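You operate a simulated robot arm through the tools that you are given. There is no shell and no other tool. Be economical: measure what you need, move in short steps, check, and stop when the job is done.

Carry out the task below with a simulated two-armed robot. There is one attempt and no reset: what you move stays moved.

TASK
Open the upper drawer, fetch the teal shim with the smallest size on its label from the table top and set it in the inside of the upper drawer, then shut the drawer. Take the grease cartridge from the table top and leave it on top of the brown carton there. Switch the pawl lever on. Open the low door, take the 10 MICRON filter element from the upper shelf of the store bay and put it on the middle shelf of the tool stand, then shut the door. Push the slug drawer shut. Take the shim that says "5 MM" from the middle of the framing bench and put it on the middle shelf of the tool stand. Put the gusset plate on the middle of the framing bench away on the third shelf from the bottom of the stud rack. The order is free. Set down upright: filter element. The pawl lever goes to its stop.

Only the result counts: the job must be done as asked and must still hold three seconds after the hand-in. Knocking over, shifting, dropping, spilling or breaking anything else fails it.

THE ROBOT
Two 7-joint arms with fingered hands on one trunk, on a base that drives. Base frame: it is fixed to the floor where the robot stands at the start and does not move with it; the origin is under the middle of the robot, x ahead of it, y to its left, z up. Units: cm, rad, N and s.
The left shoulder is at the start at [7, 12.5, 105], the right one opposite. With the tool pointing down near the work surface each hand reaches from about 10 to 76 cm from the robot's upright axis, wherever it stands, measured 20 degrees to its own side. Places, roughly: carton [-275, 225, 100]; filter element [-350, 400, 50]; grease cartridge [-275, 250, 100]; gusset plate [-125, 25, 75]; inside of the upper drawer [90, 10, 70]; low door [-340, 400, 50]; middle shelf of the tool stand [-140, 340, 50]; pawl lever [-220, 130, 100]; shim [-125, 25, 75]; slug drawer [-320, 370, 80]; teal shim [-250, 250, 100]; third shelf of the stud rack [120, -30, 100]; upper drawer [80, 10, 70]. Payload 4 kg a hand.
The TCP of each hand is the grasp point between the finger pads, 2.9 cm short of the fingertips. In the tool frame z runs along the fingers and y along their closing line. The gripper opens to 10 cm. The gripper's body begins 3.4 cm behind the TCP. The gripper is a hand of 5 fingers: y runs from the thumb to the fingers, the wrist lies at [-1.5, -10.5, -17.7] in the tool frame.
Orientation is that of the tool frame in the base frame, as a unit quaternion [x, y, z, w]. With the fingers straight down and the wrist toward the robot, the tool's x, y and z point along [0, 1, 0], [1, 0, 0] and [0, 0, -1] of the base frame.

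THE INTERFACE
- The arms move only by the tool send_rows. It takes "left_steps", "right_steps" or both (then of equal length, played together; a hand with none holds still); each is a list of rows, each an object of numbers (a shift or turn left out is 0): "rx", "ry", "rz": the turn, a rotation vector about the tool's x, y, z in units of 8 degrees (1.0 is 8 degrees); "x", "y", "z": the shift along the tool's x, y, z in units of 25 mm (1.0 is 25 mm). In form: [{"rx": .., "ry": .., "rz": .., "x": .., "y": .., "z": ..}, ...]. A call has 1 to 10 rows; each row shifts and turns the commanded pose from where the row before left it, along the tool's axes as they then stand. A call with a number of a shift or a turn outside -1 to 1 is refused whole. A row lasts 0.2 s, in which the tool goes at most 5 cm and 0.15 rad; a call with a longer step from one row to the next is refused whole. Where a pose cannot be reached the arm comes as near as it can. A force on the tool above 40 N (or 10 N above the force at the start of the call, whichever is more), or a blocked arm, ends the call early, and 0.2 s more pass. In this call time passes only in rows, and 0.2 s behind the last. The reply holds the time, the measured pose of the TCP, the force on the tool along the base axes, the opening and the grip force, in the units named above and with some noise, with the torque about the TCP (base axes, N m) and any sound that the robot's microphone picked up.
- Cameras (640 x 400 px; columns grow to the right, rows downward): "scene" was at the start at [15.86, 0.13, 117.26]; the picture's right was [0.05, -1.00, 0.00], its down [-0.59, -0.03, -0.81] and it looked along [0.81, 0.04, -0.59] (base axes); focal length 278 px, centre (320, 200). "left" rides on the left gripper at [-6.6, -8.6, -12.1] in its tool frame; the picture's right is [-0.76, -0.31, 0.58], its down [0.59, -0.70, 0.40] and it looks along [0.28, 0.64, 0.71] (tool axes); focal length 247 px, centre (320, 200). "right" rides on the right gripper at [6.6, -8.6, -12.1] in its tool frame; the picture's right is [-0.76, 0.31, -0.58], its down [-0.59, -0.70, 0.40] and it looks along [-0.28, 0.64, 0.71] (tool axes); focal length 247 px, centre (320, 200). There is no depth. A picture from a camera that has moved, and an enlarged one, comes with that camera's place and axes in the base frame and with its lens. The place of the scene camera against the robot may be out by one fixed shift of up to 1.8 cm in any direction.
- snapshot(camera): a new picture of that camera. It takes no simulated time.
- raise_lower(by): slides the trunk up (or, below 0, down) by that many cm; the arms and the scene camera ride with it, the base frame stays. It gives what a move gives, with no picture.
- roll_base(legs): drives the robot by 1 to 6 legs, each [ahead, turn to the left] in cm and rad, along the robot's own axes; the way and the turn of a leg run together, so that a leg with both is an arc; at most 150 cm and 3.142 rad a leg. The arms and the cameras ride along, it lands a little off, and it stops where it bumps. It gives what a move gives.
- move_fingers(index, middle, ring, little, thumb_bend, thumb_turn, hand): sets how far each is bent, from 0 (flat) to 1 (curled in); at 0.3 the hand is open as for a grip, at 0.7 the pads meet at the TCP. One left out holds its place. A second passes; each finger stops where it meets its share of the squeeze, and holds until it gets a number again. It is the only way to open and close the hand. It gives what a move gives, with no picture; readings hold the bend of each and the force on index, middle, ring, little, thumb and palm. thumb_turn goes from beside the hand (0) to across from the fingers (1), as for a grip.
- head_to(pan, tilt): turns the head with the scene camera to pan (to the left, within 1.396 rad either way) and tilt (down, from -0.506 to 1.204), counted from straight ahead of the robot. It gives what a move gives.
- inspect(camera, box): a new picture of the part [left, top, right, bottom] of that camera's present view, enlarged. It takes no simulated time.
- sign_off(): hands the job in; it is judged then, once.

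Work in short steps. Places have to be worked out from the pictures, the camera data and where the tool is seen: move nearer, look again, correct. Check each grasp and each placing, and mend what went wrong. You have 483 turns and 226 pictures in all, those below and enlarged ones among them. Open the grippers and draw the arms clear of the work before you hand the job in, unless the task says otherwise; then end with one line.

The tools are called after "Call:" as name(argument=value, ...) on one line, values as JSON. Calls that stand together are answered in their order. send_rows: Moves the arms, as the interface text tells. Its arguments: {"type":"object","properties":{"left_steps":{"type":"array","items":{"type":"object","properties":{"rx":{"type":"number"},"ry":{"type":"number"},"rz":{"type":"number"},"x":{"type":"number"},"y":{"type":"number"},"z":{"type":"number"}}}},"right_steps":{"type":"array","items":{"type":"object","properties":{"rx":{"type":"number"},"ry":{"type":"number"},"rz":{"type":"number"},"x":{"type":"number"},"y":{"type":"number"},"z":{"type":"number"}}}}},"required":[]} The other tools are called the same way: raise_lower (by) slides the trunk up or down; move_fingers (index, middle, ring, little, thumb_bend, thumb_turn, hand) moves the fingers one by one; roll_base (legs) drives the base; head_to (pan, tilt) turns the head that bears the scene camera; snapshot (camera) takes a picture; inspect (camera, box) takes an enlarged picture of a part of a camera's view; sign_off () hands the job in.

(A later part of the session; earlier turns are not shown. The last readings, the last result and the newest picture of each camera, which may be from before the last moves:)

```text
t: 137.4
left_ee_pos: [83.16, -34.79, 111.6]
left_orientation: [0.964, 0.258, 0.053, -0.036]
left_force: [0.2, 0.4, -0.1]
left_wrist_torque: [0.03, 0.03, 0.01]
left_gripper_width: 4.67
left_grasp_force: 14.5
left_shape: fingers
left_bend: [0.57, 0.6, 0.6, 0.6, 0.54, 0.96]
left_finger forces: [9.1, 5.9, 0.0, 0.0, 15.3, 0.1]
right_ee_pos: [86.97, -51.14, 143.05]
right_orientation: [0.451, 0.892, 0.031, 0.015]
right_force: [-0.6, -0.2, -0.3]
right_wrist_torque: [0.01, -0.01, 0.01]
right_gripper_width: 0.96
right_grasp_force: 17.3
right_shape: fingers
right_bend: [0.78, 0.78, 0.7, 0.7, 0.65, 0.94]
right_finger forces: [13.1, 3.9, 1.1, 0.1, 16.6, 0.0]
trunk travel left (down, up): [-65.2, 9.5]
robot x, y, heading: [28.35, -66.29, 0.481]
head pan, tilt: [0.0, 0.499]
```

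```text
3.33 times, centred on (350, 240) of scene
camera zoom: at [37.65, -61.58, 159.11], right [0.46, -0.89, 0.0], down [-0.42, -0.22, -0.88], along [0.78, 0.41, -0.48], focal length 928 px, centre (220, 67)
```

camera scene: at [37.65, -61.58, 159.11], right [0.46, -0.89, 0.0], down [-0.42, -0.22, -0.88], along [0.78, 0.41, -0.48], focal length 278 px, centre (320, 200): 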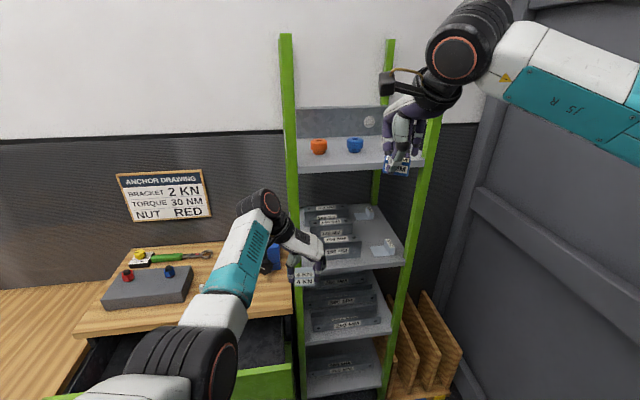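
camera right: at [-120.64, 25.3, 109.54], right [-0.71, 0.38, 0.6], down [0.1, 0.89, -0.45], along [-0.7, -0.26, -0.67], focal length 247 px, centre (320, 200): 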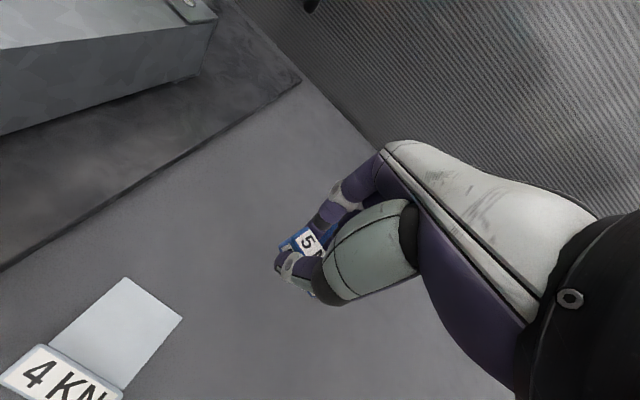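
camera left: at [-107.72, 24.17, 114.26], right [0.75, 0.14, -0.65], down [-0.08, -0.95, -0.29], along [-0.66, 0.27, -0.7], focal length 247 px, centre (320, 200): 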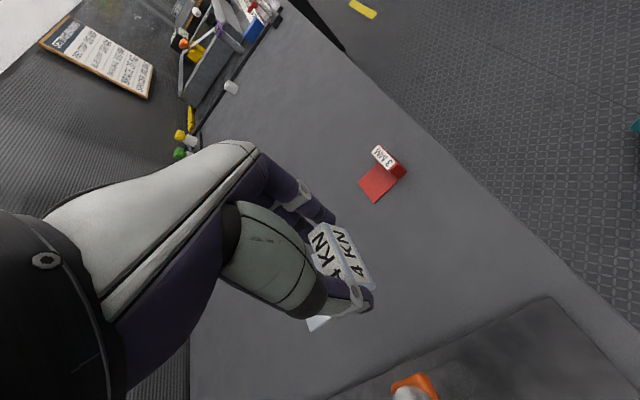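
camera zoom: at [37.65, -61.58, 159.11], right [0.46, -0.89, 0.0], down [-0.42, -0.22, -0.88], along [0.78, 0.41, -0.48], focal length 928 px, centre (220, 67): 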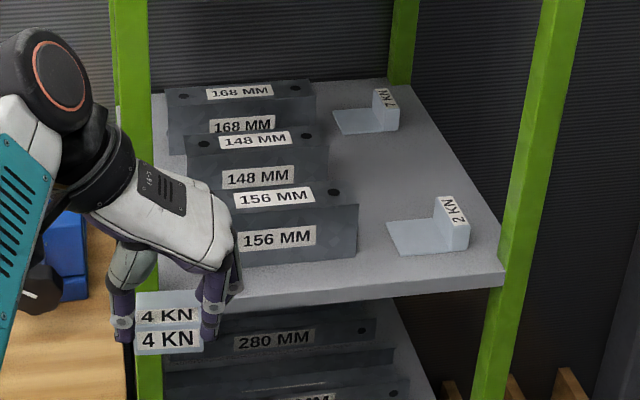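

Shelf 3's right lane holds "2 KN" (front) and "7 KN" (back) gussets with a 16 cm gap between them around [123, -41]; that is where the 4 KN goes. First I pull both hands back and turn the left hand so its wrist trails behind-left.

Call:
send_rows(left_steps=[{"x": -1}, {"x": -1}, {"x": -1}, {"x": -1}, {"rz": -1}, {"rz": -1}, {"rz": -1}, {"rz": -1}, {"rz": -1}, {"rz": -1}], right_steps=[{"y": -1}, {"y": -1}, {"y": -1}, {"y": -1}, {"y": -0.5}, {"y": 0}, {"y": 0}, {"y": 0}, {"y": 0}, {"y": 0}])

Call:
snapshot(camera="scene")

```text
t: 139.6
left_ee_pos: [74.59, -39.78, 110.39]
left_orientation: [0.775, 0.629, 0.063, -0.011]
left_force: [-0.2, 0.2, -0.8]
left_wrist_torque: [0.04, 0.02, -0.01]
left_gripper_width: 4.67
left_grasp_force: 15.4
left_shape: fingers
left_bend: [0.57, 0.6, 0.6, 0.6, 0.54, 0.96]
left_finger forces: [9.2, 5.9, 0.0, 0.1, 15.3, 0.0]
right_ee_pos: [78.12, -57.86, 142.29]
right_orientation: [0.45, 0.892, 0.03, 0.015]
right_force: [-0.1, 0.5, -0.9]
right_wrist_torque: [0.02, 0.02, -0.02]
right_gripper_width: 0.96
right_grasp_force: 17.8
right_shape: fingers
right_bend: [0.78, 0.78, 0.7, 0.7, 0.65, 0.94]
right_finger forces: [13.1, 3.9, 1.1, 0.0, 16.8, 0.0]
trunk travel left (down, up): [-65.2, 9.5]
robot x, y, heading: [28.64, -66.65, 0.48]
head pan, tilt: [0.0, 0.499]
```

```text
165 pictures are left
camera scene: at [37.62, -61.63, 159.11], right [0.46, -0.89, 0.0], down [-0.42, -0.22, -0.88], along [0.78, 0.41, -0.48], focal length 278 px, centre (320, 200)
```

scene: 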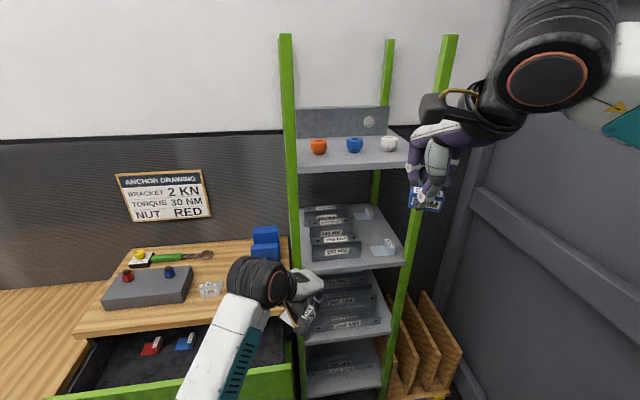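

I shift the right hand further outboard, then jog the base: turn right, 24 cm ahead, turn back left toward the rack.

Call:
send_rows(right_steps=[{"x": -0.9, "y": -0.3}, {"x": -0.9, "y": -0.3}, {"x": -0.9, "y": -0.3}, {"x": -0.9, "y": -0.3}])

Call:
roll_base(legs=[[0, -0.46], [24, 0], [0, 0.44]])

Call:
snapshot(camera="scene")

```text
t: 140.6
left_ee_pos: [74.48, -39.85, 110.43]
left_orientation: [0.777, 0.627, 0.063, -0.012]
left_force: [0.1, 0.0, -0.7]
left_wrist_torque: [-0.03, 0.03, 0.03]
left_gripper_width: 4.64
left_grasp_force: 15.2
left_shape: fingers
left_bend: [0.57, 0.6, 0.6, 0.6, 0.54, 0.96]
left_finger forces: [9.1, 5.8, 0.0, 0.0, 15.4, 0.0]
right_ee_pos: [80.89, -67.14, 142.2]
right_orientation: [0.451, 0.892, 0.032, 0.014]
right_force: [0.1, -0.5, 0.1]
right_wrist_torque: [0.0, 0.0, 0.02]
right_gripper_width: 0.97
right_grasp_force: 17.4
right_shape: fingers
right_bend: [0.78, 0.78, 0.7, 0.7, 0.65, 0.94]
right_finger forces: [13.2, 3.8, 1.2, 0.0, 16.9, 0.0]
trunk travel left (down, up): [-65.2, 9.5]
robot x, y, heading: [28.95, -66.64, 0.484]
head pan, tilt: [0.0, 0.499]
```

```text
t: 145.1
left_ee_pos: [98.61, -39.18, 110.47]
left_orientation: [0.775, 0.629, 0.063, -0.013]
left_force: [-0.2, 1.1, 0.0]
left_wrist_torque: [-0.02, 0.03, 0.02]
left_gripper_width: 4.65
left_grasp_force: 14.8
left_shape: fingers
left_bend: [0.57, 0.61, 0.6, 0.6, 0.54, 0.96]
left_finger forces: [9.2, 6.0, 0.0, 0.0, 15.3, 0.0]
right_ee_pos: [105.13, -66.46, 142.15]
right_orientation: [0.449, 0.893, 0.03, 0.015]
right_force: [-0.1, 1.2, -0.8]
right_wrist_torque: [0.0, -0.01, -0.02]
right_gripper_width: 0.93
right_grasp_force: 17.1
right_shape: fingers
right_bend: [0.78, 0.78, 0.7, 0.7, 0.65, 0.94]
right_finger forces: [12.9, 3.7, 1.0, 0.0, 16.4, 0.0]
trunk travel left (down, up): [-65.2, 9.5]
robot x, y, heading: [52.88, -65.94, 0.488]
head pan, tilt: [0.0, 0.499]
```

```text
164 pictures are left
camera scene: at [61.82, -61.13, 159.11], right [0.47, -0.88, 0.0], down [-0.42, -0.22, -0.88], along [0.78, 0.41, -0.48], focal length 278 px, centre (320, 200)
```

scene: 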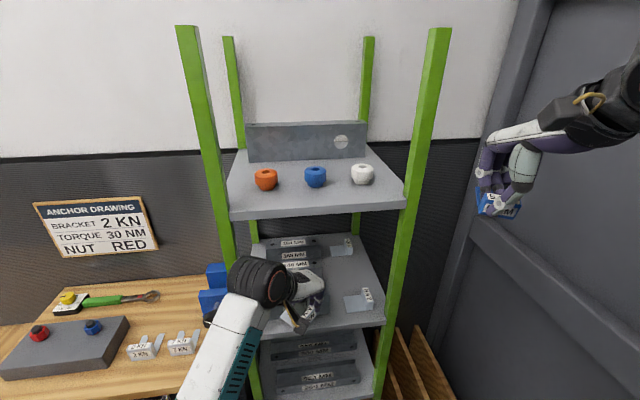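

The left hand is at the rack's front plane but the target is 24 cm deeper, needing a lower shoulder for reach. I back off 12 cm, lower the trunk 25 cm while raising the hand back up.

Call:
roll_base(legs=[[-12, 0]])

Call:
raise_lower(by=-25)

Call:
send_rows(left_steps=[{"z": -1}, {"z": -1}, {"z": -1}, {"z": -1}, {"z": -1}, {"z": -1}, {"z": -1}, {"z": -1}, {"z": -0.6}])

Call:
snapshot(camera="scene")

```text
t: 146.4
left_ee_pos: [88.24, -44.73, 110.31]
left_orientation: [0.776, 0.628, 0.063, -0.012]
left_force: [0.1, -0.1, -0.5]
left_wrist_torque: [-0.05, 0.0, 0.0]
left_gripper_width: 4.66
left_grasp_force: 14.6
left_shape: fingers
left_bend: [0.57, 0.61, 0.6, 0.6, 0.54, 0.96]
left_finger forces: [9.2, 6.0, 0.0, 0.1, 15.3, 0.0]
right_ee_pos: [94.72, -72.17, 142.2]
right_orientation: [0.45, 0.893, 0.031, 0.015]
right_force: [0.3, -0.4, -0.5]
right_wrist_torque: [0.0, 0.0, 0.03]
right_gripper_width: 0.93
right_grasp_force: 17.1
right_shape: fingers
right_bend: [0.78, 0.78, 0.7, 0.7, 0.65, 0.94]
right_finger forces: [12.9, 3.9, 1.1, 0.0, 16.6, 0.0]
trunk travel left (down, up): [-65.2, 9.5]
robot x, y, heading: [42.36, -72.17, 0.488]
head pan, tilt: [0.0, 0.499]
```

```text
t: 149.0
left_ee_pos: [88.12, -44.94, 85.49]
left_orientation: [0.775, 0.628, 0.064, -0.012]
left_force: [0.9, -0.6, 0.0]
left_wrist_torque: [-0.04, 0.02, -0.03]
left_gripper_width: 4.64
left_grasp_force: 15.3
left_shape: fingers
left_bend: [0.57, 0.61, 0.6, 0.6, 0.54, 0.96]
left_finger forces: [9.2, 6.0, 0.0, 0.1, 15.3, 0.1]
right_ee_pos: [94.65, -72.14, 117.18]
right_orientation: [0.449, 0.893, 0.029, 0.015]
right_force: [-0.5, 0.0, -0.2]
right_wrist_torque: [-0.03, 0.0, -0.05]
right_gripper_width: 0.93
right_grasp_force: 16.8
right_shape: fingers
right_bend: [0.78, 0.78, 0.7, 0.7, 0.65, 0.94]
right_finger forces: [12.9, 3.8, 1.1, 0.1, 16.5, 0.1]
trunk travel left (down, up): [-40.2, 34.5]
robot x, y, heading: [42.33, -72.01, 0.486]
head pan, tilt: [0.0, 0.499]
```

```text
t: 151.0
left_ee_pos: [86.33, -46.71, 106.71]
left_orientation: [0.776, 0.628, 0.063, -0.012]
left_force: [0.0, -0.6, -0.8]
left_wrist_torque: [-0.03, 0.04, 0.02]
left_gripper_width: 4.64
left_grasp_force: 15.5
left_shape: fingers
left_bend: [0.57, 0.61, 0.6, 0.6, 0.54, 0.96]
left_finger forces: [9.1, 6.0, 0.0, 0.0, 15.0, 0.0]
right_ee_pos: [94.65, -72.18, 117.27]
right_orientation: [0.45, 0.892, 0.03, 0.015]
right_force: [0.3, 0.2, 0.2]
right_wrist_torque: [0.02, 0.01, -0.02]
right_gripper_width: 0.94
right_grasp_force: 16.3
right_shape: fingers
right_bend: [0.78, 0.78, 0.7, 0.7, 0.65, 0.94]
right_finger forces: [12.9, 3.8, 1.2, 0.1, 16.5, 0.0]
trunk travel left (down, up): [-40.2, 34.5]
robot x, y, heading: [42.61, -71.79, 0.482]
head pan, tilt: [0.0, 0.499]
```

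```text
163 pictures are left
camera scene: at [53.05, -65.72, 133.95], right [0.47, -0.88, 0.0], down [-0.42, -0.22, -0.88], along [0.78, 0.41, -0.48], focal length 278 px, centre (320, 200)
```

scene: 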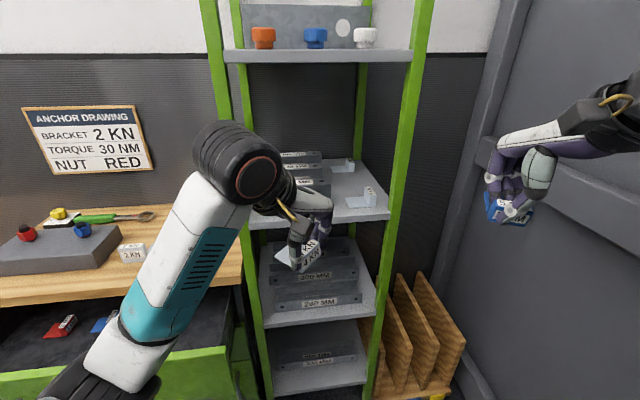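

Shelf 4's underside is near z 131, leaving room. I raise the hand 2 cm, drive 12 cm forward, and shift the hand right to line up with the free lane.

Call:
send_rows(left_steps=[{"z": -0.9}])

Call:
roll_base(legs=[[12, 0]])

Call:
snapshot(camera="left")

Call:
snapshot(camera="scene")

```text
t: 151.4
left_ee_pos: [86.16, -47.15, 108.75]
left_orientation: [0.775, 0.628, 0.064, -0.011]
left_force: [-0.1, -0.5, 0.2]
left_wrist_torque: [-0.01, -0.04, 0.01]
left_gripper_width: 4.63
left_grasp_force: 14.8
left_shape: fingers
left_bend: [0.57, 0.61, 0.6, 0.6, 0.54, 0.96]
left_finger forces: [9.1, 5.8, 0.0, 0.0, 15.2, 0.0]
right_ee_pos: [94.53, -72.11, 117.21]
right_orientation: [0.45, 0.892, 0.03, 0.016]
right_force: [0.0, 0.8, -0.4]
right_wrist_torque: [0.02, 0.06, -0.03]
right_gripper_width: 0.93
right_grasp_force: 17.2
right_shape: fingers
right_bend: [0.78, 0.78, 0.7, 0.7, 0.65, 0.94]
right_finger forces: [12.9, 3.8, 1.1, 0.0, 16.6, 0.0]
trunk travel left (down, up): [-40.2, 34.5]
robot x, y, heading: [42.1, -71.8, 0.489]
head pan, tilt: [0.0, 0.499]
```

```text
t: 152.6
left_ee_pos: [96.57, -41.43, 108.62]
left_orientation: [0.776, 0.628, 0.063, -0.012]
left_force: [0.2, 0.6, -0.5]
left_wrist_torque: [-0.02, -0.01, 0.0]
left_gripper_width: 4.62
left_grasp_force: 14.9
left_shape: fingers
left_bend: [0.57, 0.61, 0.6, 0.6, 0.54, 0.96]
left_finger forces: [9.1, 6.0, 0.0, 0.0, 15.1, 0.0]
right_ee_pos: [104.97, -66.43, 117.09]
right_orientation: [0.451, 0.892, 0.03, 0.015]
right_force: [-0.1, -0.2, -0.7]
right_wrist_torque: [-0.03, 0.02, 0.03]
right_gripper_width: 0.95
right_grasp_force: 17.6
right_shape: fingers
right_bend: [0.78, 0.78, 0.7, 0.7, 0.65, 0.94]
right_finger forces: [12.9, 3.8, 1.0, 0.0, 16.6, 0.1]
trunk travel left (down, up): [-40.2, 34.5]
robot x, y, heading: [52.96, -66.33, 0.486]
head pan, tilt: [0.0, 0.499]
```

```text
162 pictures are left
camera left: at [85.8, -47.32, 119.37], right [-0.41, -0.62, -0.68], down [-0.53, 0.76, -0.37], along [0.74, 0.21, -0.64], focal length 247 px, centre (320, 200)
```

left: 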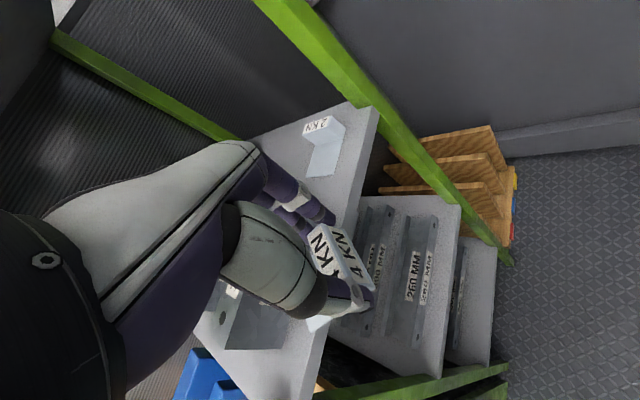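

```text
161 pictures are left
camera scene: at [63.49, -60.19, 133.93], right [0.47, -0.88, 0.0], down [-0.42, -0.22, -0.88], along [0.78, 0.41, -0.48], focal length 278 px, centre (320, 200)
```

scene: 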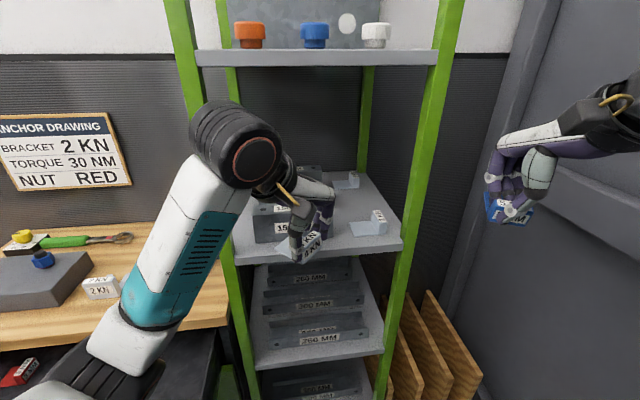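

The 2 KN gusset is confirmed at [114.5, -46]. I move the hand right 9 cm at the front plane, then halfway in above it, and check.

Call:
send_rows(left_steps=[{"y": 0.85, "x": -0.41}, {"y": 0.85, "x": -0.41}, {"y": 0.85, "x": -0.41}, {"y": 0.85, "x": -0.41}, {"y": 0.82, "x": 0.45}, {"y": 0.82, "x": 0.45}, {"y": 0.82, "x": 0.45}])

Call:
snapshot(camera="left")

Call:
snapshot(camera="scene")

```text
t: 154.2
left_ee_pos: [110.47, -45.15, 109.68]
left_orientation: [0.776, 0.628, 0.063, -0.012]
left_force: [-0.3, -0.4, -1.0]
left_wrist_torque: [0.01, 0.01, 0.0]
left_gripper_width: 4.63
left_grasp_force: 14.8
left_shape: fingers
left_bend: [0.57, 0.61, 0.6, 0.6, 0.54, 0.96]
left_finger forces: [9.1, 5.9, 0.1, 0.1, 15.0, 0.0]
right_ee_pos: [104.96, -66.55, 117.1]
right_orientation: [0.45, 0.892, 0.031, 0.016]
right_force: [0.4, -0.2, -0.7]
right_wrist_torque: [0.03, 0.0, 0.0]
right_gripper_width: 0.93
right_grasp_force: 17.1
right_shape: fingers
right_bend: [0.78, 0.78, 0.7, 0.7, 0.65, 0.94]
right_finger forces: [12.9, 3.9, 1.1, 0.0, 16.6, 0.0]
trunk travel left (down, up): [-40.2, 34.5]
robot x, y, heading: [52.74, -66.54, 0.491]
head pan, tilt: [0.0, 0.499]
```

```text
160 pictures are left
camera left: at [99.8, -50.95, 120.42], right [-0.41, -0.62, -0.68], down [-0.53, 0.76, -0.37], along [0.74, 0.21, -0.64], focal length 247 px, centre (320, 200)
```

left: 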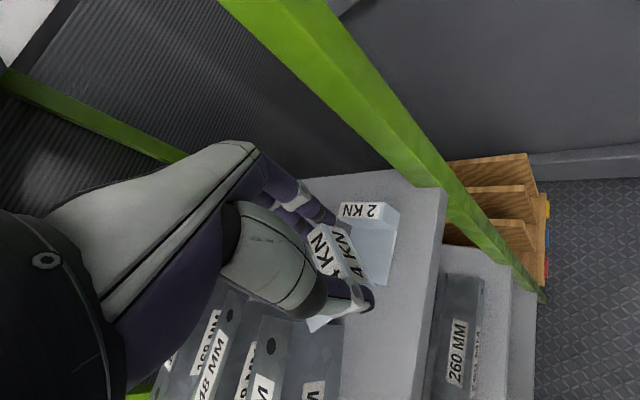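

```text
159 pictures are left
camera scene: at [63.42, -60.25, 133.94], right [0.47, -0.88, 0.0], down [-0.42, -0.22, -0.88], along [0.78, 0.41, -0.48], focal length 278 px, centre (320, 200)
```

scene: 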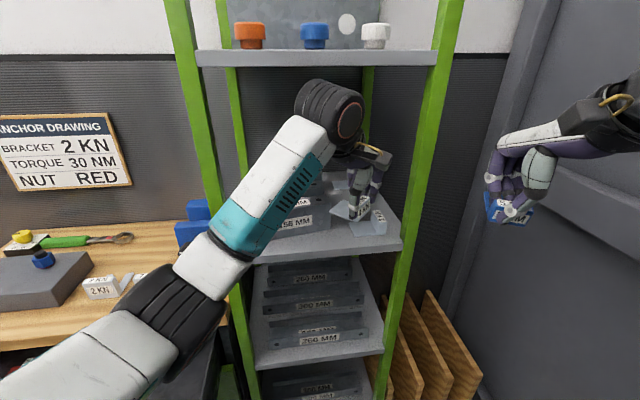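

The forearm clears both posts; wrist clearance to shelf 4 is about 2.5 cm. I move in the remaining 12 cm while dropping 2 cm.

Call:
send_rows(left_steps=[{"y": 0.4, "x": 0.2, "z": 0.5}, {"y": 0.75, "x": 0.42, "z": 0.3}, {"y": 0.75, "x": 0.42, "z": 0.2}, {"y": 0.75, "x": 0.42, "z": 0.15}, {"y": 0.75, "x": 0.42, "z": 0.15}, {"y": 0.7, "x": 0.4, "z": 0.1}])

Call:
snapshot(camera="left")

Call:
snapshot(camera="scene")

```text
t: 155.6
left_ee_pos: [122.17, -41.72, 107.39]
left_orientation: [0.775, 0.628, 0.063, -0.011]
left_force: [0.1, -1.1, -1.0]
left_wrist_torque: [-0.03, -0.01, -0.01]
left_gripper_width: 4.61
left_grasp_force: 14.7
left_shape: fingers
left_bend: [0.57, 0.61, 0.6, 0.6, 0.54, 0.96]
left_finger forces: [9.1, 5.9, 0.0, 0.0, 14.9, 0.0]
right_ee_pos: [104.99, -66.55, 117.26]
right_orientation: [0.449, 0.893, 0.031, 0.015]
right_force: [0.5, -0.7, -0.6]
right_wrist_torque: [0.01, 0.02, 0.0]
right_gripper_width: 0.94
right_grasp_force: 16.9
right_shape: fingers
right_bend: [0.78, 0.78, 0.7, 0.7, 0.65, 0.94]
right_finger forces: [12.9, 3.9, 0.9, 0.1, 16.6, 0.0]
trunk travel left (down, up): [-40.2, 34.5]
robot x, y, heading: [52.55, -66.08, 0.484]
head pan, tilt: [0.0, 0.499]
```

```text
158 pictures are left
camera left: at [111.4, -47.46, 118.17], right [-0.4, -0.62, -0.68], down [-0.53, 0.76, -0.37], along [0.74, 0.21, -0.64], focal length 247 px, centre (320, 200)
```

left: 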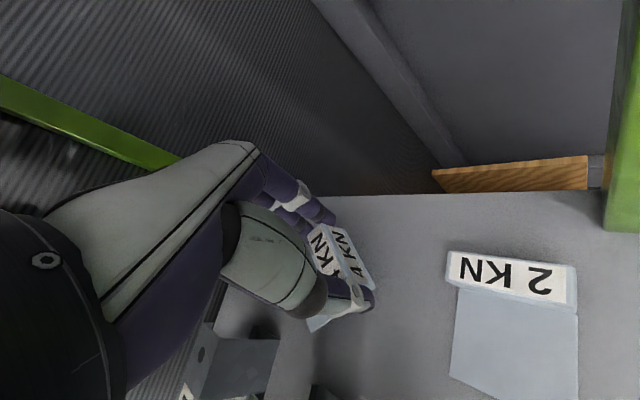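

```text
157 pictures are left
camera scene: at [63.4, -60.29, 133.95], right [0.47, -0.88, 0.0], down [-0.42, -0.22, -0.88], along [0.78, 0.41, -0.48], focal length 278 px, centre (320, 200)
```

scene: 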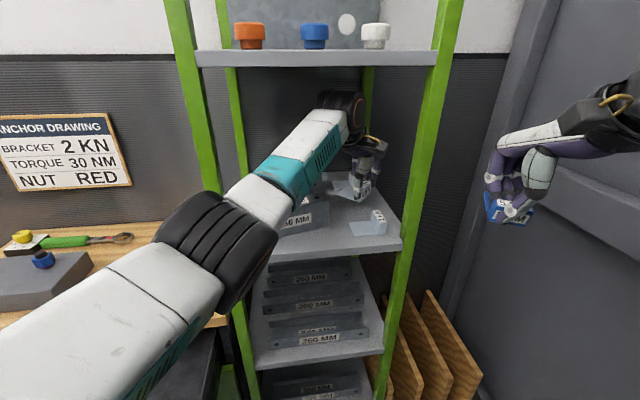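

The piece hangs over the free gap behind the 2 KN. I lower 4.5 cm, then go in small steps watching the force.

Call:
send_rows(left_steps=[{"z": 0.6}, {"z": 0.6}, {"z": 0.5}])

Call:
send_rows(left_steps=[{"z": 0.2}, {"z": 0.2}])

Call:
inspect(camera="scene", box=[260, 130, 440, 270])

```text
t: 156.4
left_ee_pos: [122.41, -41.38, 104.12]
left_orientation: [0.776, 0.627, 0.069, -0.007]
left_force: [2.8, -0.7, 25.1]
left_wrist_torque: [0.03, 0.26, 0.07]
left_gripper_width: 4.65
left_grasp_force: 17.6
left_shape: fingers
left_bend: [0.57, 0.61, 0.6, 0.6, 0.55, 0.96]
left_finger forces: [13.4, 6.5, 0.1, 0.0, 15.1, 0.0]
right_ee_pos: [104.79, -66.71, 117.19]
right_orientation: [0.45, 0.892, 0.031, 0.016]
right_force: [0.3, -0.5, 0.2]
right_wrist_torque: [-0.01, 0.02, -0.02]
right_gripper_width: 0.93
right_grasp_force: 17.1
right_shape: fingers
right_bend: [0.78, 0.78, 0.7, 0.7, 0.65, 0.94]
right_finger forces: [12.9, 3.9, 1.0, 0.0, 16.7, 0.0]
trunk travel left (down, up): [-40.2, 34.5]
robot x, y, heading: [52.87, -66.11, 0.486]
head pan, tilt: [0.0, 0.499]
```

```text
t: 156.9
left_ee_pos: [122.78, -41.26, 103.65]
left_orientation: [0.776, 0.627, 0.072, -0.005]
left_force: [-3.2, -0.6, 13.4]
left_wrist_torque: [0.07, 0.51, 0.04]
left_gripper_width: 4.74
left_grasp_force: 16.5
left_shape: fingers
left_bend: [0.58, 0.63, 0.6, 0.6, 0.55, 0.96]
left_finger forces: [11.4, 5.6, 0.0, 0.0, 17.5, 0.1]
right_ee_pos: [104.84, -66.62, 117.09]
right_orientation: [0.45, 0.892, 0.03, 0.015]
right_force: [-0.1, -0.1, -0.1]
right_wrist_torque: [0.03, -0.01, 0.0]
right_gripper_width: 0.96
right_grasp_force: 17.2
right_shape: fingers
right_bend: [0.78, 0.78, 0.7, 0.7, 0.65, 0.94]
right_finger forces: [12.8, 3.9, 1.0, 0.1, 16.6, 0.0]
trunk travel left (down, up): [-40.2, 34.5]
robot x, y, heading: [52.43, -66.26, 0.485]
head pan, tilt: [0.0, 0.499]
stopped in row 2 (left hand): the force on the tool passed its limit at 49 N (the readings are from after the stop); the commanded pose is now the measured one
```

```text
2.86 times, centred on (350, 200) of scene
camera zoom: at [63.32, -60.27, 133.93], right [0.47, -0.88, 0.0], down [-0.42, -0.22, -0.88], along [0.78, 0.41, -0.48], focal length 796 px, centre (234, 200)
```

zoom: 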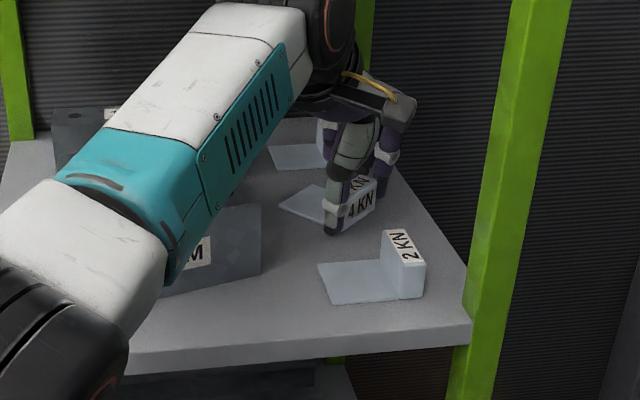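

The plate has touched down on the shelf between the two others. I ease off the press slightly and open just enough to release.

Call:
send_rows(left_steps=[{"z": -0.08}])

Call:
move_fingers(hand="left", index=0.47, middle=0.47, ring=0.47, little=0.47, thumb_bend=0.42)

Call:
inspect(camera="scene", box=[260, 130, 440, 270])

Call:
snapshot(camera="left")

```text
t: 157.3
left_ee_pos: [122.78, -41.33, 103.68]
left_orientation: [0.775, 0.628, 0.071, -0.008]
left_force: [3.6, -1.6, 11.6]
left_wrist_torque: [0.07, 0.28, 0.08]
left_gripper_width: 4.77
left_grasp_force: 17.1
left_shape: fingers
left_bend: [0.58, 0.63, 0.6, 0.6, 0.55, 0.96]
left_finger forces: [13.3, 6.3, 0.0, 0.0, 14.6, 0.0]
right_ee_pos: [104.87, -66.74, 117.15]
right_orientation: [0.45, 0.893, 0.03, 0.015]
right_force: [-0.2, 0.4, -0.4]
right_wrist_torque: [0.0, 0.0, 0.04]
right_gripper_width: 0.96
right_grasp_force: 16.9
right_shape: fingers
right_bend: [0.78, 0.78, 0.7, 0.7, 0.65, 0.94]
right_finger forces: [12.9, 3.9, 1.0, 0.0, 16.7, 0.0]
trunk travel left (down, up): [-40.2, 34.5]
robot x, y, heading: [52.71, -66.45, 0.492]
head pan, tilt: [0.0, 0.499]
```

```text
t: 158.3
left_ee_pos: [122.65, -41.24, 103.66]
left_orientation: [0.776, 0.627, 0.071, -0.008]
left_force: [1.1, -2.3, 13.6]
left_wrist_torque: [0.0, 0.53, 0.14]
left_gripper_width: 6.15
left_grasp_force: 7.0
left_shape: fingers
left_bend: [0.47, 0.47, 0.47, 0.47, 0.43, 0.97]
left_finger forces: [0.1, 0.0, 0.0, 0.0, 13.2, 0.0]
right_ee_pos: [104.89, -66.66, 117.21]
right_orientation: [0.45, 0.892, 0.031, 0.015]
right_force: [0.8, 0.4, -0.7]
right_wrist_torque: [-0.02, 0.03, -0.02]
right_gripper_width: 0.93
right_grasp_force: 17.6
right_shape: fingers
right_bend: [0.78, 0.78, 0.7, 0.7, 0.65, 0.94]
right_finger forces: [12.9, 3.9, 0.9, 0.0, 16.6, 0.1]
trunk travel left (down, up): [-40.2, 34.5]
robot x, y, heading: [52.08, -66.39, 0.49]
head pan, tilt: [0.0, 0.499]
```

```text
2.86 times, centred on (350, 200) of scene
camera zoom: at [63.27, -60.35, 133.97], right [0.47, -0.88, 0.0], down [-0.42, -0.22, -0.88], along [0.78, 0.41, -0.48], focal length 796 px, centre (234, 200)
```

zoom: 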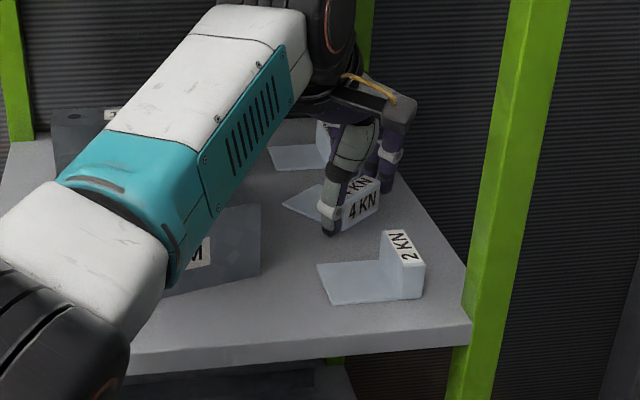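

```text
154 pictures are left
camera left: at [111.69, -47.09, 114.17], right [-0.39, -0.61, -0.68], down [-0.53, 0.76, -0.38], along [0.75, 0.21, -0.62], focal length 247 px, centre (320, 200)
```

left: 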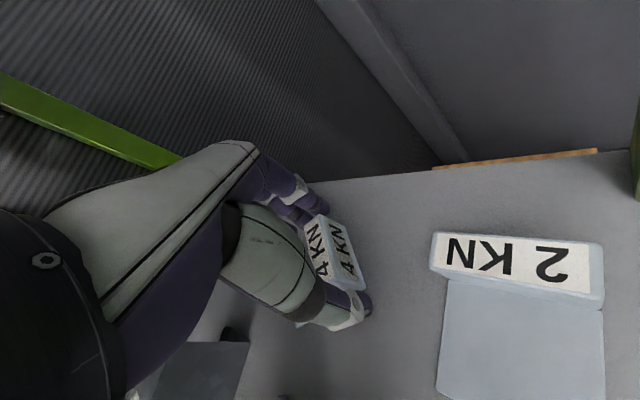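

The piece stands freed; the thumb tip itself presses on the shelf. I lift straight up 5 cm and look.

Call:
send_rows(left_steps=[{"z": -0.3}, {"z": -0.5}, {"z": -0.6}, {"z": -0.5}])

Call:
inspect(camera="scene", box=[260, 130, 440, 270])

```text
t: 159.3
left_ee_pos: [122.26, -41.52, 108.21]
left_orientation: [0.775, 0.628, 0.069, -0.009]
left_force: [-0.5, -0.7, 0.0]
left_wrist_torque: [0.01, -0.01, -0.04]
left_gripper_width: 6.33
left_grasp_force: 0.1
left_shape: fingers
left_bend: [0.47, 0.47, 0.47, 0.47, 0.42, 0.97]
left_finger forces: [0.0, 0.0, 0.0, 0.0, 0.0, 0.0]
right_ee_pos: [104.87, -66.69, 117.21]
right_orientation: [0.45, 0.892, 0.031, 0.015]
right_force: [1.0, 0.0, 0.0]
right_wrist_torque: [-0.03, 0.0, 0.01]
right_gripper_width: 0.92
right_grasp_force: 16.8
right_shape: fingers
right_bend: [0.78, 0.78, 0.7, 0.7, 0.65, 0.94]
right_finger forces: [13.0, 4.0, 1.0, 0.0, 16.6, 0.0]
trunk travel left (down, up): [-40.2, 34.5]
robot x, y, heading: [52.91, -66.26, 0.488]
head pan, tilt: [0.0, 0.499]
```

```text
2.86 times, centred on (350, 200) of scene
camera zoom: at [63.37, -60.27, 133.95], right [0.47, -0.88, 0.0], down [-0.42, -0.22, -0.88], along [0.78, 0.41, -0.48], focal length 796 px, centre (234, 200)
```

zoom: 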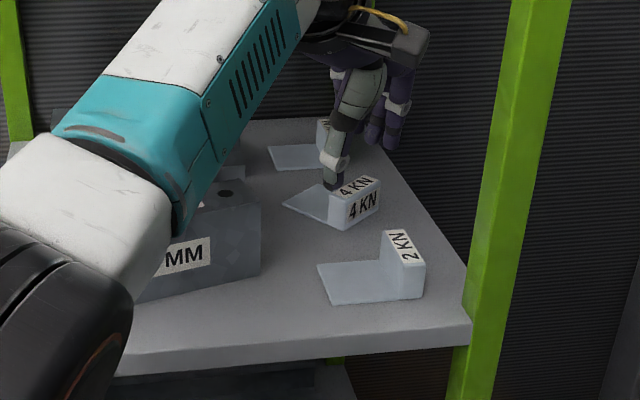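

The gusset sits properly on the shelf. I withdraw the hand along the entry path.

Call:
send_rows(left_steps=[{"z": -0.4}, {"y": -0.75, "x": -0.42, "z": -0.12}, {"y": -0.75, "x": -0.42, "z": -0.12}, {"y": -0.75, "x": -0.42, "z": -0.12}, {"y": -0.8, "x": -0.42, "z": -0.1}, {"y": -0.8, "x": -0.45, "z": -0.1}, {"y": -0.8, "x": -0.45, "z": -0.1}, {"y": -0.8, "x": -0.45, "z": -0.1}, {"y": -0.85, "x": 0.3}, {"y": -0.85, "x": 0.3}])

Call:
snapshot(camera="scene")

```text
t: 161.5
left_ee_pos: [103.07, -43.74, 109.42]
left_orientation: [0.776, 0.627, 0.07, -0.008]
left_force: [-0.5, 0.3, -0.3]
left_wrist_torque: [-0.02, 0.03, -0.01]
left_gripper_width: 6.34
left_grasp_force: 0.1
left_shape: fingers
left_bend: [0.47, 0.47, 0.47, 0.47, 0.42, 0.98]
left_finger forces: [0.1, 0.0, 0.0, 0.0, 0.0, 0.0]
right_ee_pos: [104.86, -66.6, 117.23]
right_orientation: [0.45, 0.892, 0.03, 0.016]
right_force: [0.2, 0.9, 0.2]
right_wrist_torque: [0.0, -0.01, 0.02]
right_gripper_width: 0.94
right_grasp_force: 17.2
right_shape: fingers
right_bend: [0.78, 0.78, 0.7, 0.7, 0.65, 0.94]
right_finger forces: [12.9, 3.9, 1.0, 0.1, 16.8, 0.0]
trunk travel left (down, up): [-40.2, 34.5]
robot x, y, heading: [52.45, -66.33, 0.489]
head pan, tilt: [0.0, 0.499]
```

```text
152 pictures are left
camera scene: at [63.34, -60.23, 133.95], right [0.47, -0.88, 0.0], down [-0.42, -0.22, -0.88], along [0.78, 0.41, -0.48], focal length 278 px, centre (320, 200)
```

scene: 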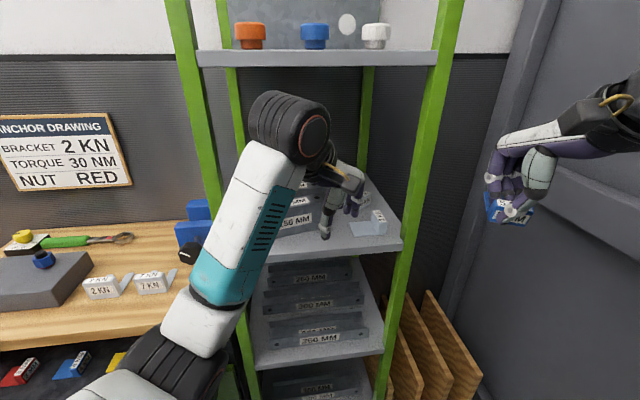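

I back the base out, raise the trunk for clearance, and turn up the corridor.

Call:
roll_base(legs=[[-20, 0]])

Call:
raise_lower(by=20)

Call:
roll_base(legs=[[0, 1.67], [120, 0]])

```text
t: 163.1
left_ee_pos: [86.01, -52.75, 109.38]
left_orientation: [0.776, 0.627, 0.07, -0.007]
left_force: [-0.6, -1.1, -0.4]
left_wrist_torque: [0.01, 0.01, 0.01]
left_gripper_width: 6.35
left_grasp_force: 0.0
left_shape: fingers
left_bend: [0.47, 0.47, 0.47, 0.47, 0.42, 0.98]
left_finger forces: [0.0, 0.0, 0.0, 0.0, 0.0, 0.0]
right_ee_pos: [87.82, -75.68, 117.07]
right_orientation: [0.45, 0.892, 0.031, 0.016]
right_force: [-0.3, -0.7, -0.7]
right_wrist_torque: [0.0, 0.01, 0.01]
right_gripper_width: 0.98
right_grasp_force: 17.2
right_shape: fingers
right_bend: [0.78, 0.78, 0.7, 0.7, 0.65, 0.94]
right_finger forces: [12.9, 3.9, 0.9, 0.1, 16.7, 0.0]
trunk travel left (down, up): [-40.2, 34.5]
robot x, y, heading: [35.6, -75.35, 0.486]
head pan, tilt: [0.0, 0.499]
```

```text
t: 165.2
left_ee_pos: [86.19, -52.86, 129.39]
left_orientation: [0.776, 0.627, 0.069, -0.007]
left_force: [-0.3, -0.5, 1.5]
left_wrist_torque: [-0.03, 0.03, -0.01]
left_gripper_width: 6.35
left_grasp_force: 0.1
left_shape: fingers
left_bend: [0.47, 0.47, 0.47, 0.47, 0.42, 0.98]
left_finger forces: [0.1, 0.0, 0.0, 0.0, 0.0, 0.0]
right_ee_pos: [87.93, -75.57, 137.1]
right_orientation: [0.451, 0.892, 0.03, 0.015]
right_force: [0.5, 0.6, -0.5]
right_wrist_torque: [0.02, 0.0, -0.01]
right_gripper_width: 0.95
right_grasp_force: 17.5
right_shape: fingers
right_bend: [0.78, 0.78, 0.7, 0.7, 0.65, 0.94]
right_finger forces: [12.9, 3.9, 1.0, 0.1, 16.8, 0.1]
trunk travel left (down, up): [-60.2, 14.5]
robot x, y, heading: [35.21, -75.03, 0.487]
head pan, tilt: [0.0, 0.499]
```

```text
t: 175.5
left_ee_pos: [-58.32, 73.73, 129.39]
left_orientation: [0.054, 0.996, 0.04, -0.057]
left_force: [-0.2, 0.8, 0.1]
left_wrist_torque: [0.01, -0.01, -0.01]
left_gripper_width: 6.34
left_grasp_force: 0.1
left_shape: fingers
left_bend: [0.47, 0.47, 0.47, 0.47, 0.42, 0.98]
left_finger forces: [0.1, 0.0, 0.1, 0.0, 0.0, 0.0]
right_ee_pos: [-35.78, 77.88, 137.21]
right_orientation: [-0.361, 0.932, 0.032, -0.012]
right_force: [-0.1, 0.3, -0.9]
right_wrist_torque: [0.01, 0.02, 0.01]
right_gripper_width: 0.89
right_grasp_force: 17.5
right_shape: fingers
right_bend: [0.78, 0.78, 0.7, 0.7, 0.64, 0.94]
right_finger forces: [12.6, 3.6, 1.0, 0.1, 16.2, 0.0]
trunk travel left (down, up): [-60.2, 14.5]
robot x, y, heading: [-30.76, 25.69, 2.162]
head pan, tilt: [0.0, 0.499]
```

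I'm back mid-corridor at u≈38. I look ahead with the head.

Call:
head_to(pan=0.25, tilt=0.35)

Call:
snapshot(camera="scene")

```text
t: 176.2
left_ee_pos: [-58.25, 73.65, 129.37]
left_orientation: [0.055, 0.996, 0.042, -0.057]
left_force: [0.8, -0.4, -0.3]
left_wrist_torque: [0.02, -0.03, -0.01]
left_gripper_width: 6.36
left_grasp_force: 0.0
left_shape: fingers
left_bend: [0.47, 0.47, 0.47, 0.47, 0.42, 0.98]
left_finger forces: [0.1, 0.1, 0.1, 0.0, 0.0, 0.0]
right_ee_pos: [-35.92, 77.84, 137.19]
right_orientation: [-0.362, 0.932, 0.031, -0.013]
right_force: [-0.7, 0.1, -0.5]
right_wrist_torque: [0.02, 0.0, 0.02]
right_gripper_width: 0.92
right_grasp_force: 17.0
right_shape: fingers
right_bend: [0.78, 0.78, 0.7, 0.7, 0.64, 0.94]
right_finger forces: [12.6, 3.7, 1.0, 0.1, 16.0, 0.1]
trunk travel left (down, up): [-60.2, 14.5]
robot x, y, heading: [-30.89, 26.0, 2.159]
head pan, tilt: [0.25, 0.351]
```

```text
151 pictures are left
camera scene: at [-40.6, 33.98, 155.47], right [0.67, 0.74, 0.0], down [0.26, -0.23, -0.94], along [-0.7, 0.63, -0.34], focal length 278 px, centre (320, 200)
```

scene: 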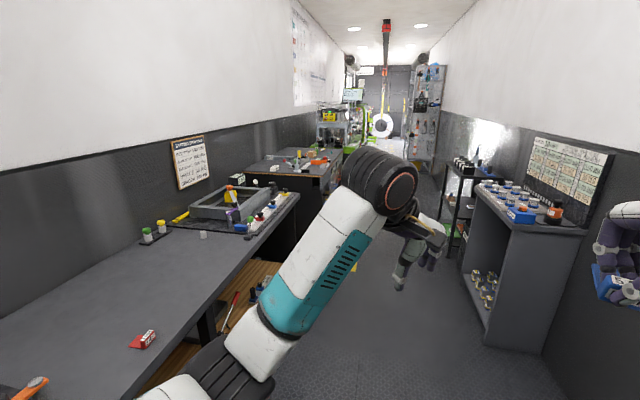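

Path ahead is clear. I drive 120 cm further and look at the second table on the left with the pawl lever.

Call:
roll_base(legs=[[120, 0]])

Call:
head_to(pan=0.75, tilt=0.5)

Call:
snapshot(camera="scene")

```text
t: 182.3
left_ee_pos: [-124.53, 173.65, 129.36]
left_orientation: [0.055, 0.996, 0.041, -0.057]
left_force: [0.6, 0.1, 0.1]
left_wrist_torque: [0.01, 0.01, 0.01]
left_gripper_width: 6.37
left_grasp_force: 0.1
left_shape: fingers
left_bend: [0.47, 0.47, 0.47, 0.47, 0.42, 0.98]
left_finger forces: [0.0, 0.1, 0.0, 0.0, 0.1, 0.0]
right_ee_pos: [-101.91, 177.71, 137.12]
right_orientation: [-0.359, 0.933, 0.032, -0.012]
right_force: [0.3, 0.1, -0.8]
right_wrist_torque: [0.0, -0.01, 0.03]
right_gripper_width: 0.91
right_grasp_force: 16.5
right_shape: fingers
right_bend: [0.78, 0.78, 0.7, 0.7, 0.64, 0.94]
right_finger forces: [12.7, 3.7, 0.9, 0.0, 16.1, 0.0]
trunk travel left (down, up): [-60.2, 14.5]
robot x, y, heading: [-96.83, 125.56, 2.156]
head pan, tilt: [0.25, 0.351]
```

```text
t: 183.2
left_ee_pos: [-124.54, 173.6, 129.31]
left_orientation: [0.056, 0.996, 0.041, -0.056]
left_force: [0.1, 0.4, -0.7]
left_wrist_torque: [-0.03, 0.0, 0.0]
left_gripper_width: 6.35
left_grasp_force: 0.1
left_shape: fingers
left_bend: [0.47, 0.47, 0.47, 0.47, 0.42, 0.98]
left_finger forces: [0.0, 0.0, 0.0, 0.1, 0.1, 0.0]
right_ee_pos: [-102.0, 177.61, 137.12]
right_orientation: [-0.36, 0.932, 0.031, -0.012]
right_force: [0.0, -0.4, 0.4]
right_wrist_torque: [-0.01, -0.02, 0.01]
right_gripper_width: 0.91
right_grasp_force: 16.9
right_shape: fingers
right_bend: [0.78, 0.78, 0.7, 0.7, 0.64, 0.94]
right_finger forces: [12.7, 3.8, 1.0, 0.1, 16.0, 0.0]
trunk travel left (down, up): [-60.2, 14.5]
robot x, y, heading: [-96.9, 125.72, 2.16]
head pan, tilt: [0.75, 0.499]
```

```text
150 pictures are left
camera scene: at [-108.85, 129.66, 154.11], right [0.23, 0.97, 0.0], down [0.47, -0.11, -0.88], along [-0.85, 0.2, -0.48], focal length 278 px, centre (320, 200)
```

scene: 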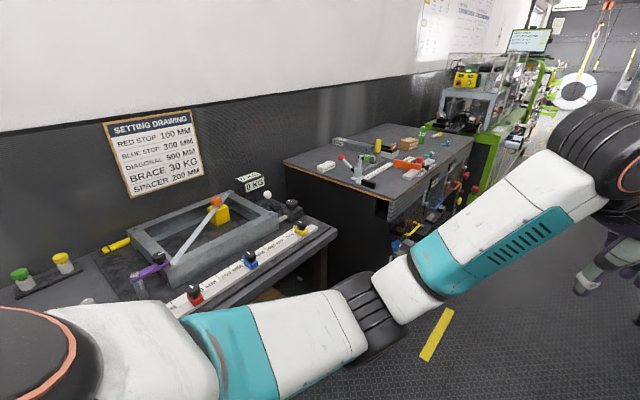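

The pawl lever should project near (262, 189), next to the "KG" plate. I enlarge there.

Call:
inspect(camera="scene", box=[200, 150, 340, 250])

Call:
inspect(camera="scene", box=[280, 120, 480, 240])

```text
4.00 times, centred on (270, 200) of scene
camera zoom: at [-108.85, 129.66, 154.11], right [0.23, 0.97, 0.0], down [0.47, -0.11, -0.88], along [-0.85, 0.2, -0.48], focal length 1114 px, centre (520, 200)
```

zoom: 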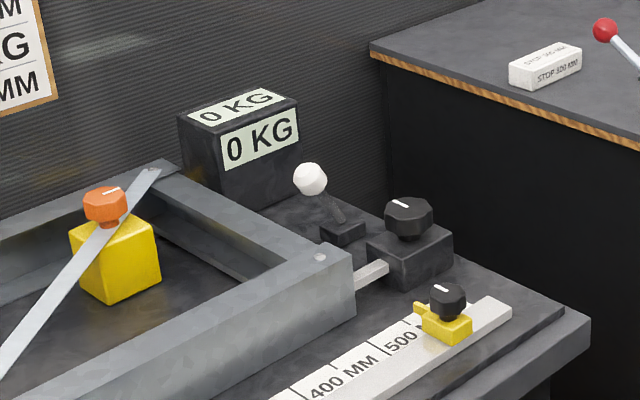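

```text
3.20 times, centred on (380, 180) of scene
camera zoom: at [-108.85, 129.66, 154.11], right [0.23, 0.97, 0.0], down [0.47, -0.11, -0.88], along [-0.85, 0.2, -0.48], focal length 891 px, centre (128, 264)
```

zoom: 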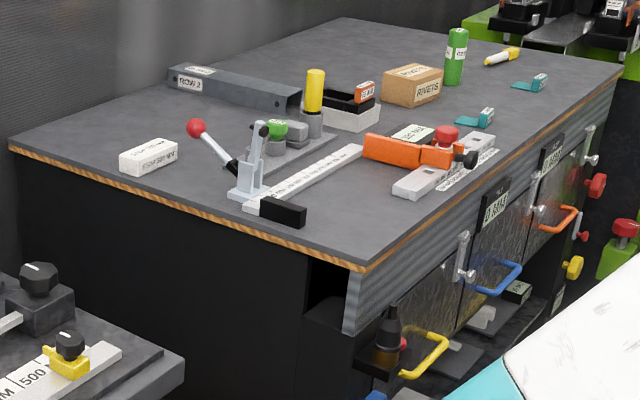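

The pawl lever is the white-knobbed lever at about [-218, 131, 95] at the bench end. I drive on 85 cm, and turn to face it.

Call:
roll_base(legs=[[82, 0], [0, 1.57]])

Call:
head_to(pan=0.15, tilt=0.6)

Call:
snapshot(camera="scene")

```text
t: 191.4
left_ee_pos: [-190.09, 167.07, 129.45]
left_orientation: [-0.651, 0.756, -0.009, -0.07]
left_force: [0.0, 0.4, 0.3]
left_wrist_torque: [-0.03, 0.01, 0.0]
left_gripper_width: 6.36
left_grasp_force: 0.0
left_shape: fingers
left_bend: [0.47, 0.47, 0.47, 0.47, 0.42, 0.98]
left_finger forces: [0.0, 0.1, 0.0, 0.0, 0.1, 0.0]
right_ee_pos: [-193.28, 189.65, 137.14]
right_orientation: [0.905, -0.423, -0.015, 0.031]
right_force: [0.3, 0.6, -0.3]
right_wrist_torque: [-0.02, 0.02, 0.02]
right_gripper_width: 0.89
right_grasp_force: 16.3
right_shape: fingers
right_bend: [0.78, 0.78, 0.7, 0.7, 0.64, 0.94]
right_finger forces: [12.4, 3.7, 0.8, 0.0, 15.6, 0.0]
trunk travel left (down, up): [-60.2, 14.5]
robot x, y, heading: [-140.94, 192.63, -2.595]
head pan, tilt: [0.75, 0.499]
```

```text
t: 192.4
left_ee_pos: [-190.19, 167.03, 129.42]
left_orientation: [-0.651, 0.756, -0.01, -0.07]
left_force: [-0.3, 0.1, 0.3]
left_wrist_torque: [-0.01, 0.01, -0.03]
left_gripper_width: 6.36
left_grasp_force: 0.1
left_shape: fingers
left_bend: [0.47, 0.47, 0.47, 0.47, 0.42, 0.98]
left_finger forces: [0.0, 0.0, 0.0, 0.0, 0.0, 0.0]
right_ee_pos: [-193.2, 189.6, 137.23]
right_orientation: [0.906, -0.422, -0.015, 0.031]
right_force: [0.1, 0.3, -0.7]
right_wrist_torque: [0.01, -0.01, 0.01]
right_gripper_width: 0.87
right_grasp_force: 15.7
right_shape: fingers
right_bend: [0.78, 0.78, 0.7, 0.7, 0.64, 0.94]
right_finger forces: [12.3, 3.5, 0.9, 0.0, 15.7, 0.0]
trunk travel left (down, up): [-60.2, 14.5]
robot x, y, heading: [-140.92, 192.79, -2.595]
head pan, tilt: [0.15, 0.6]
```

```text
147 pictures are left
camera scene: at [-151.65, 185.1, 153.2], right [-0.64, 0.77, 0.0], down [0.43, 0.36, -0.82], along [-0.63, -0.53, -0.57], focal length 278 px, centre (320, 200)
```

scene: 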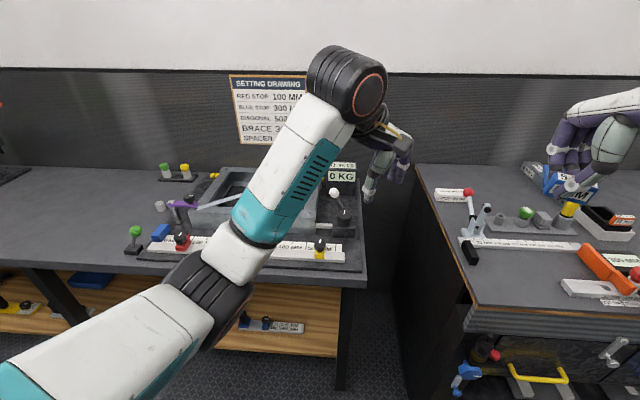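

I enlarge the lever to read its markings, and re-tighten the right hand's grip on the shim, which has been creeping.

Call:
inspect(camera="scene", box=[290, 150, 390, 270])

Call:
inspect(camera="scene", box=[520, 80, 640, 210])

```text
3.33 times, centred on (340, 210) of scene
camera zoom: at [-151.65, 185.1, 153.2], right [-0.64, 0.77, 0.0], down [0.43, 0.36, -0.82], along [-0.63, -0.53, -0.57], focal length 928 px, centre (253, 167)
```

zoom: 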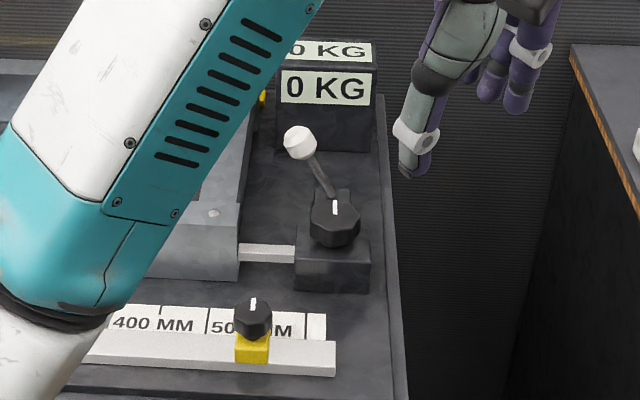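

```text
3.08 times, centred on (580, 145) of scene
camera zoom: at [-151.65, 185.1, 153.2], right [-0.64, 0.77, 0.0], down [0.43, 0.36, -0.82], along [-0.63, -0.53, -0.57], focal length 857 px, centre (-480, 369)
```

zoom: 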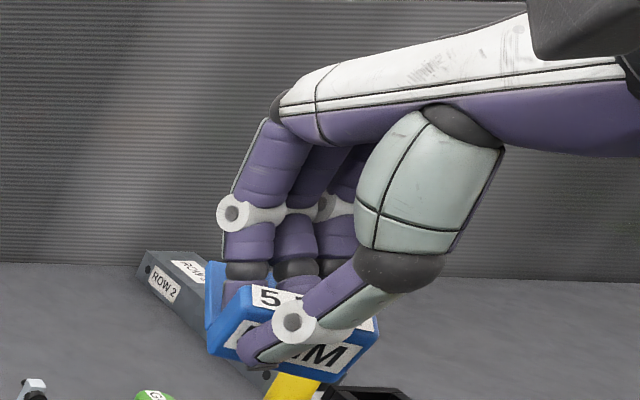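

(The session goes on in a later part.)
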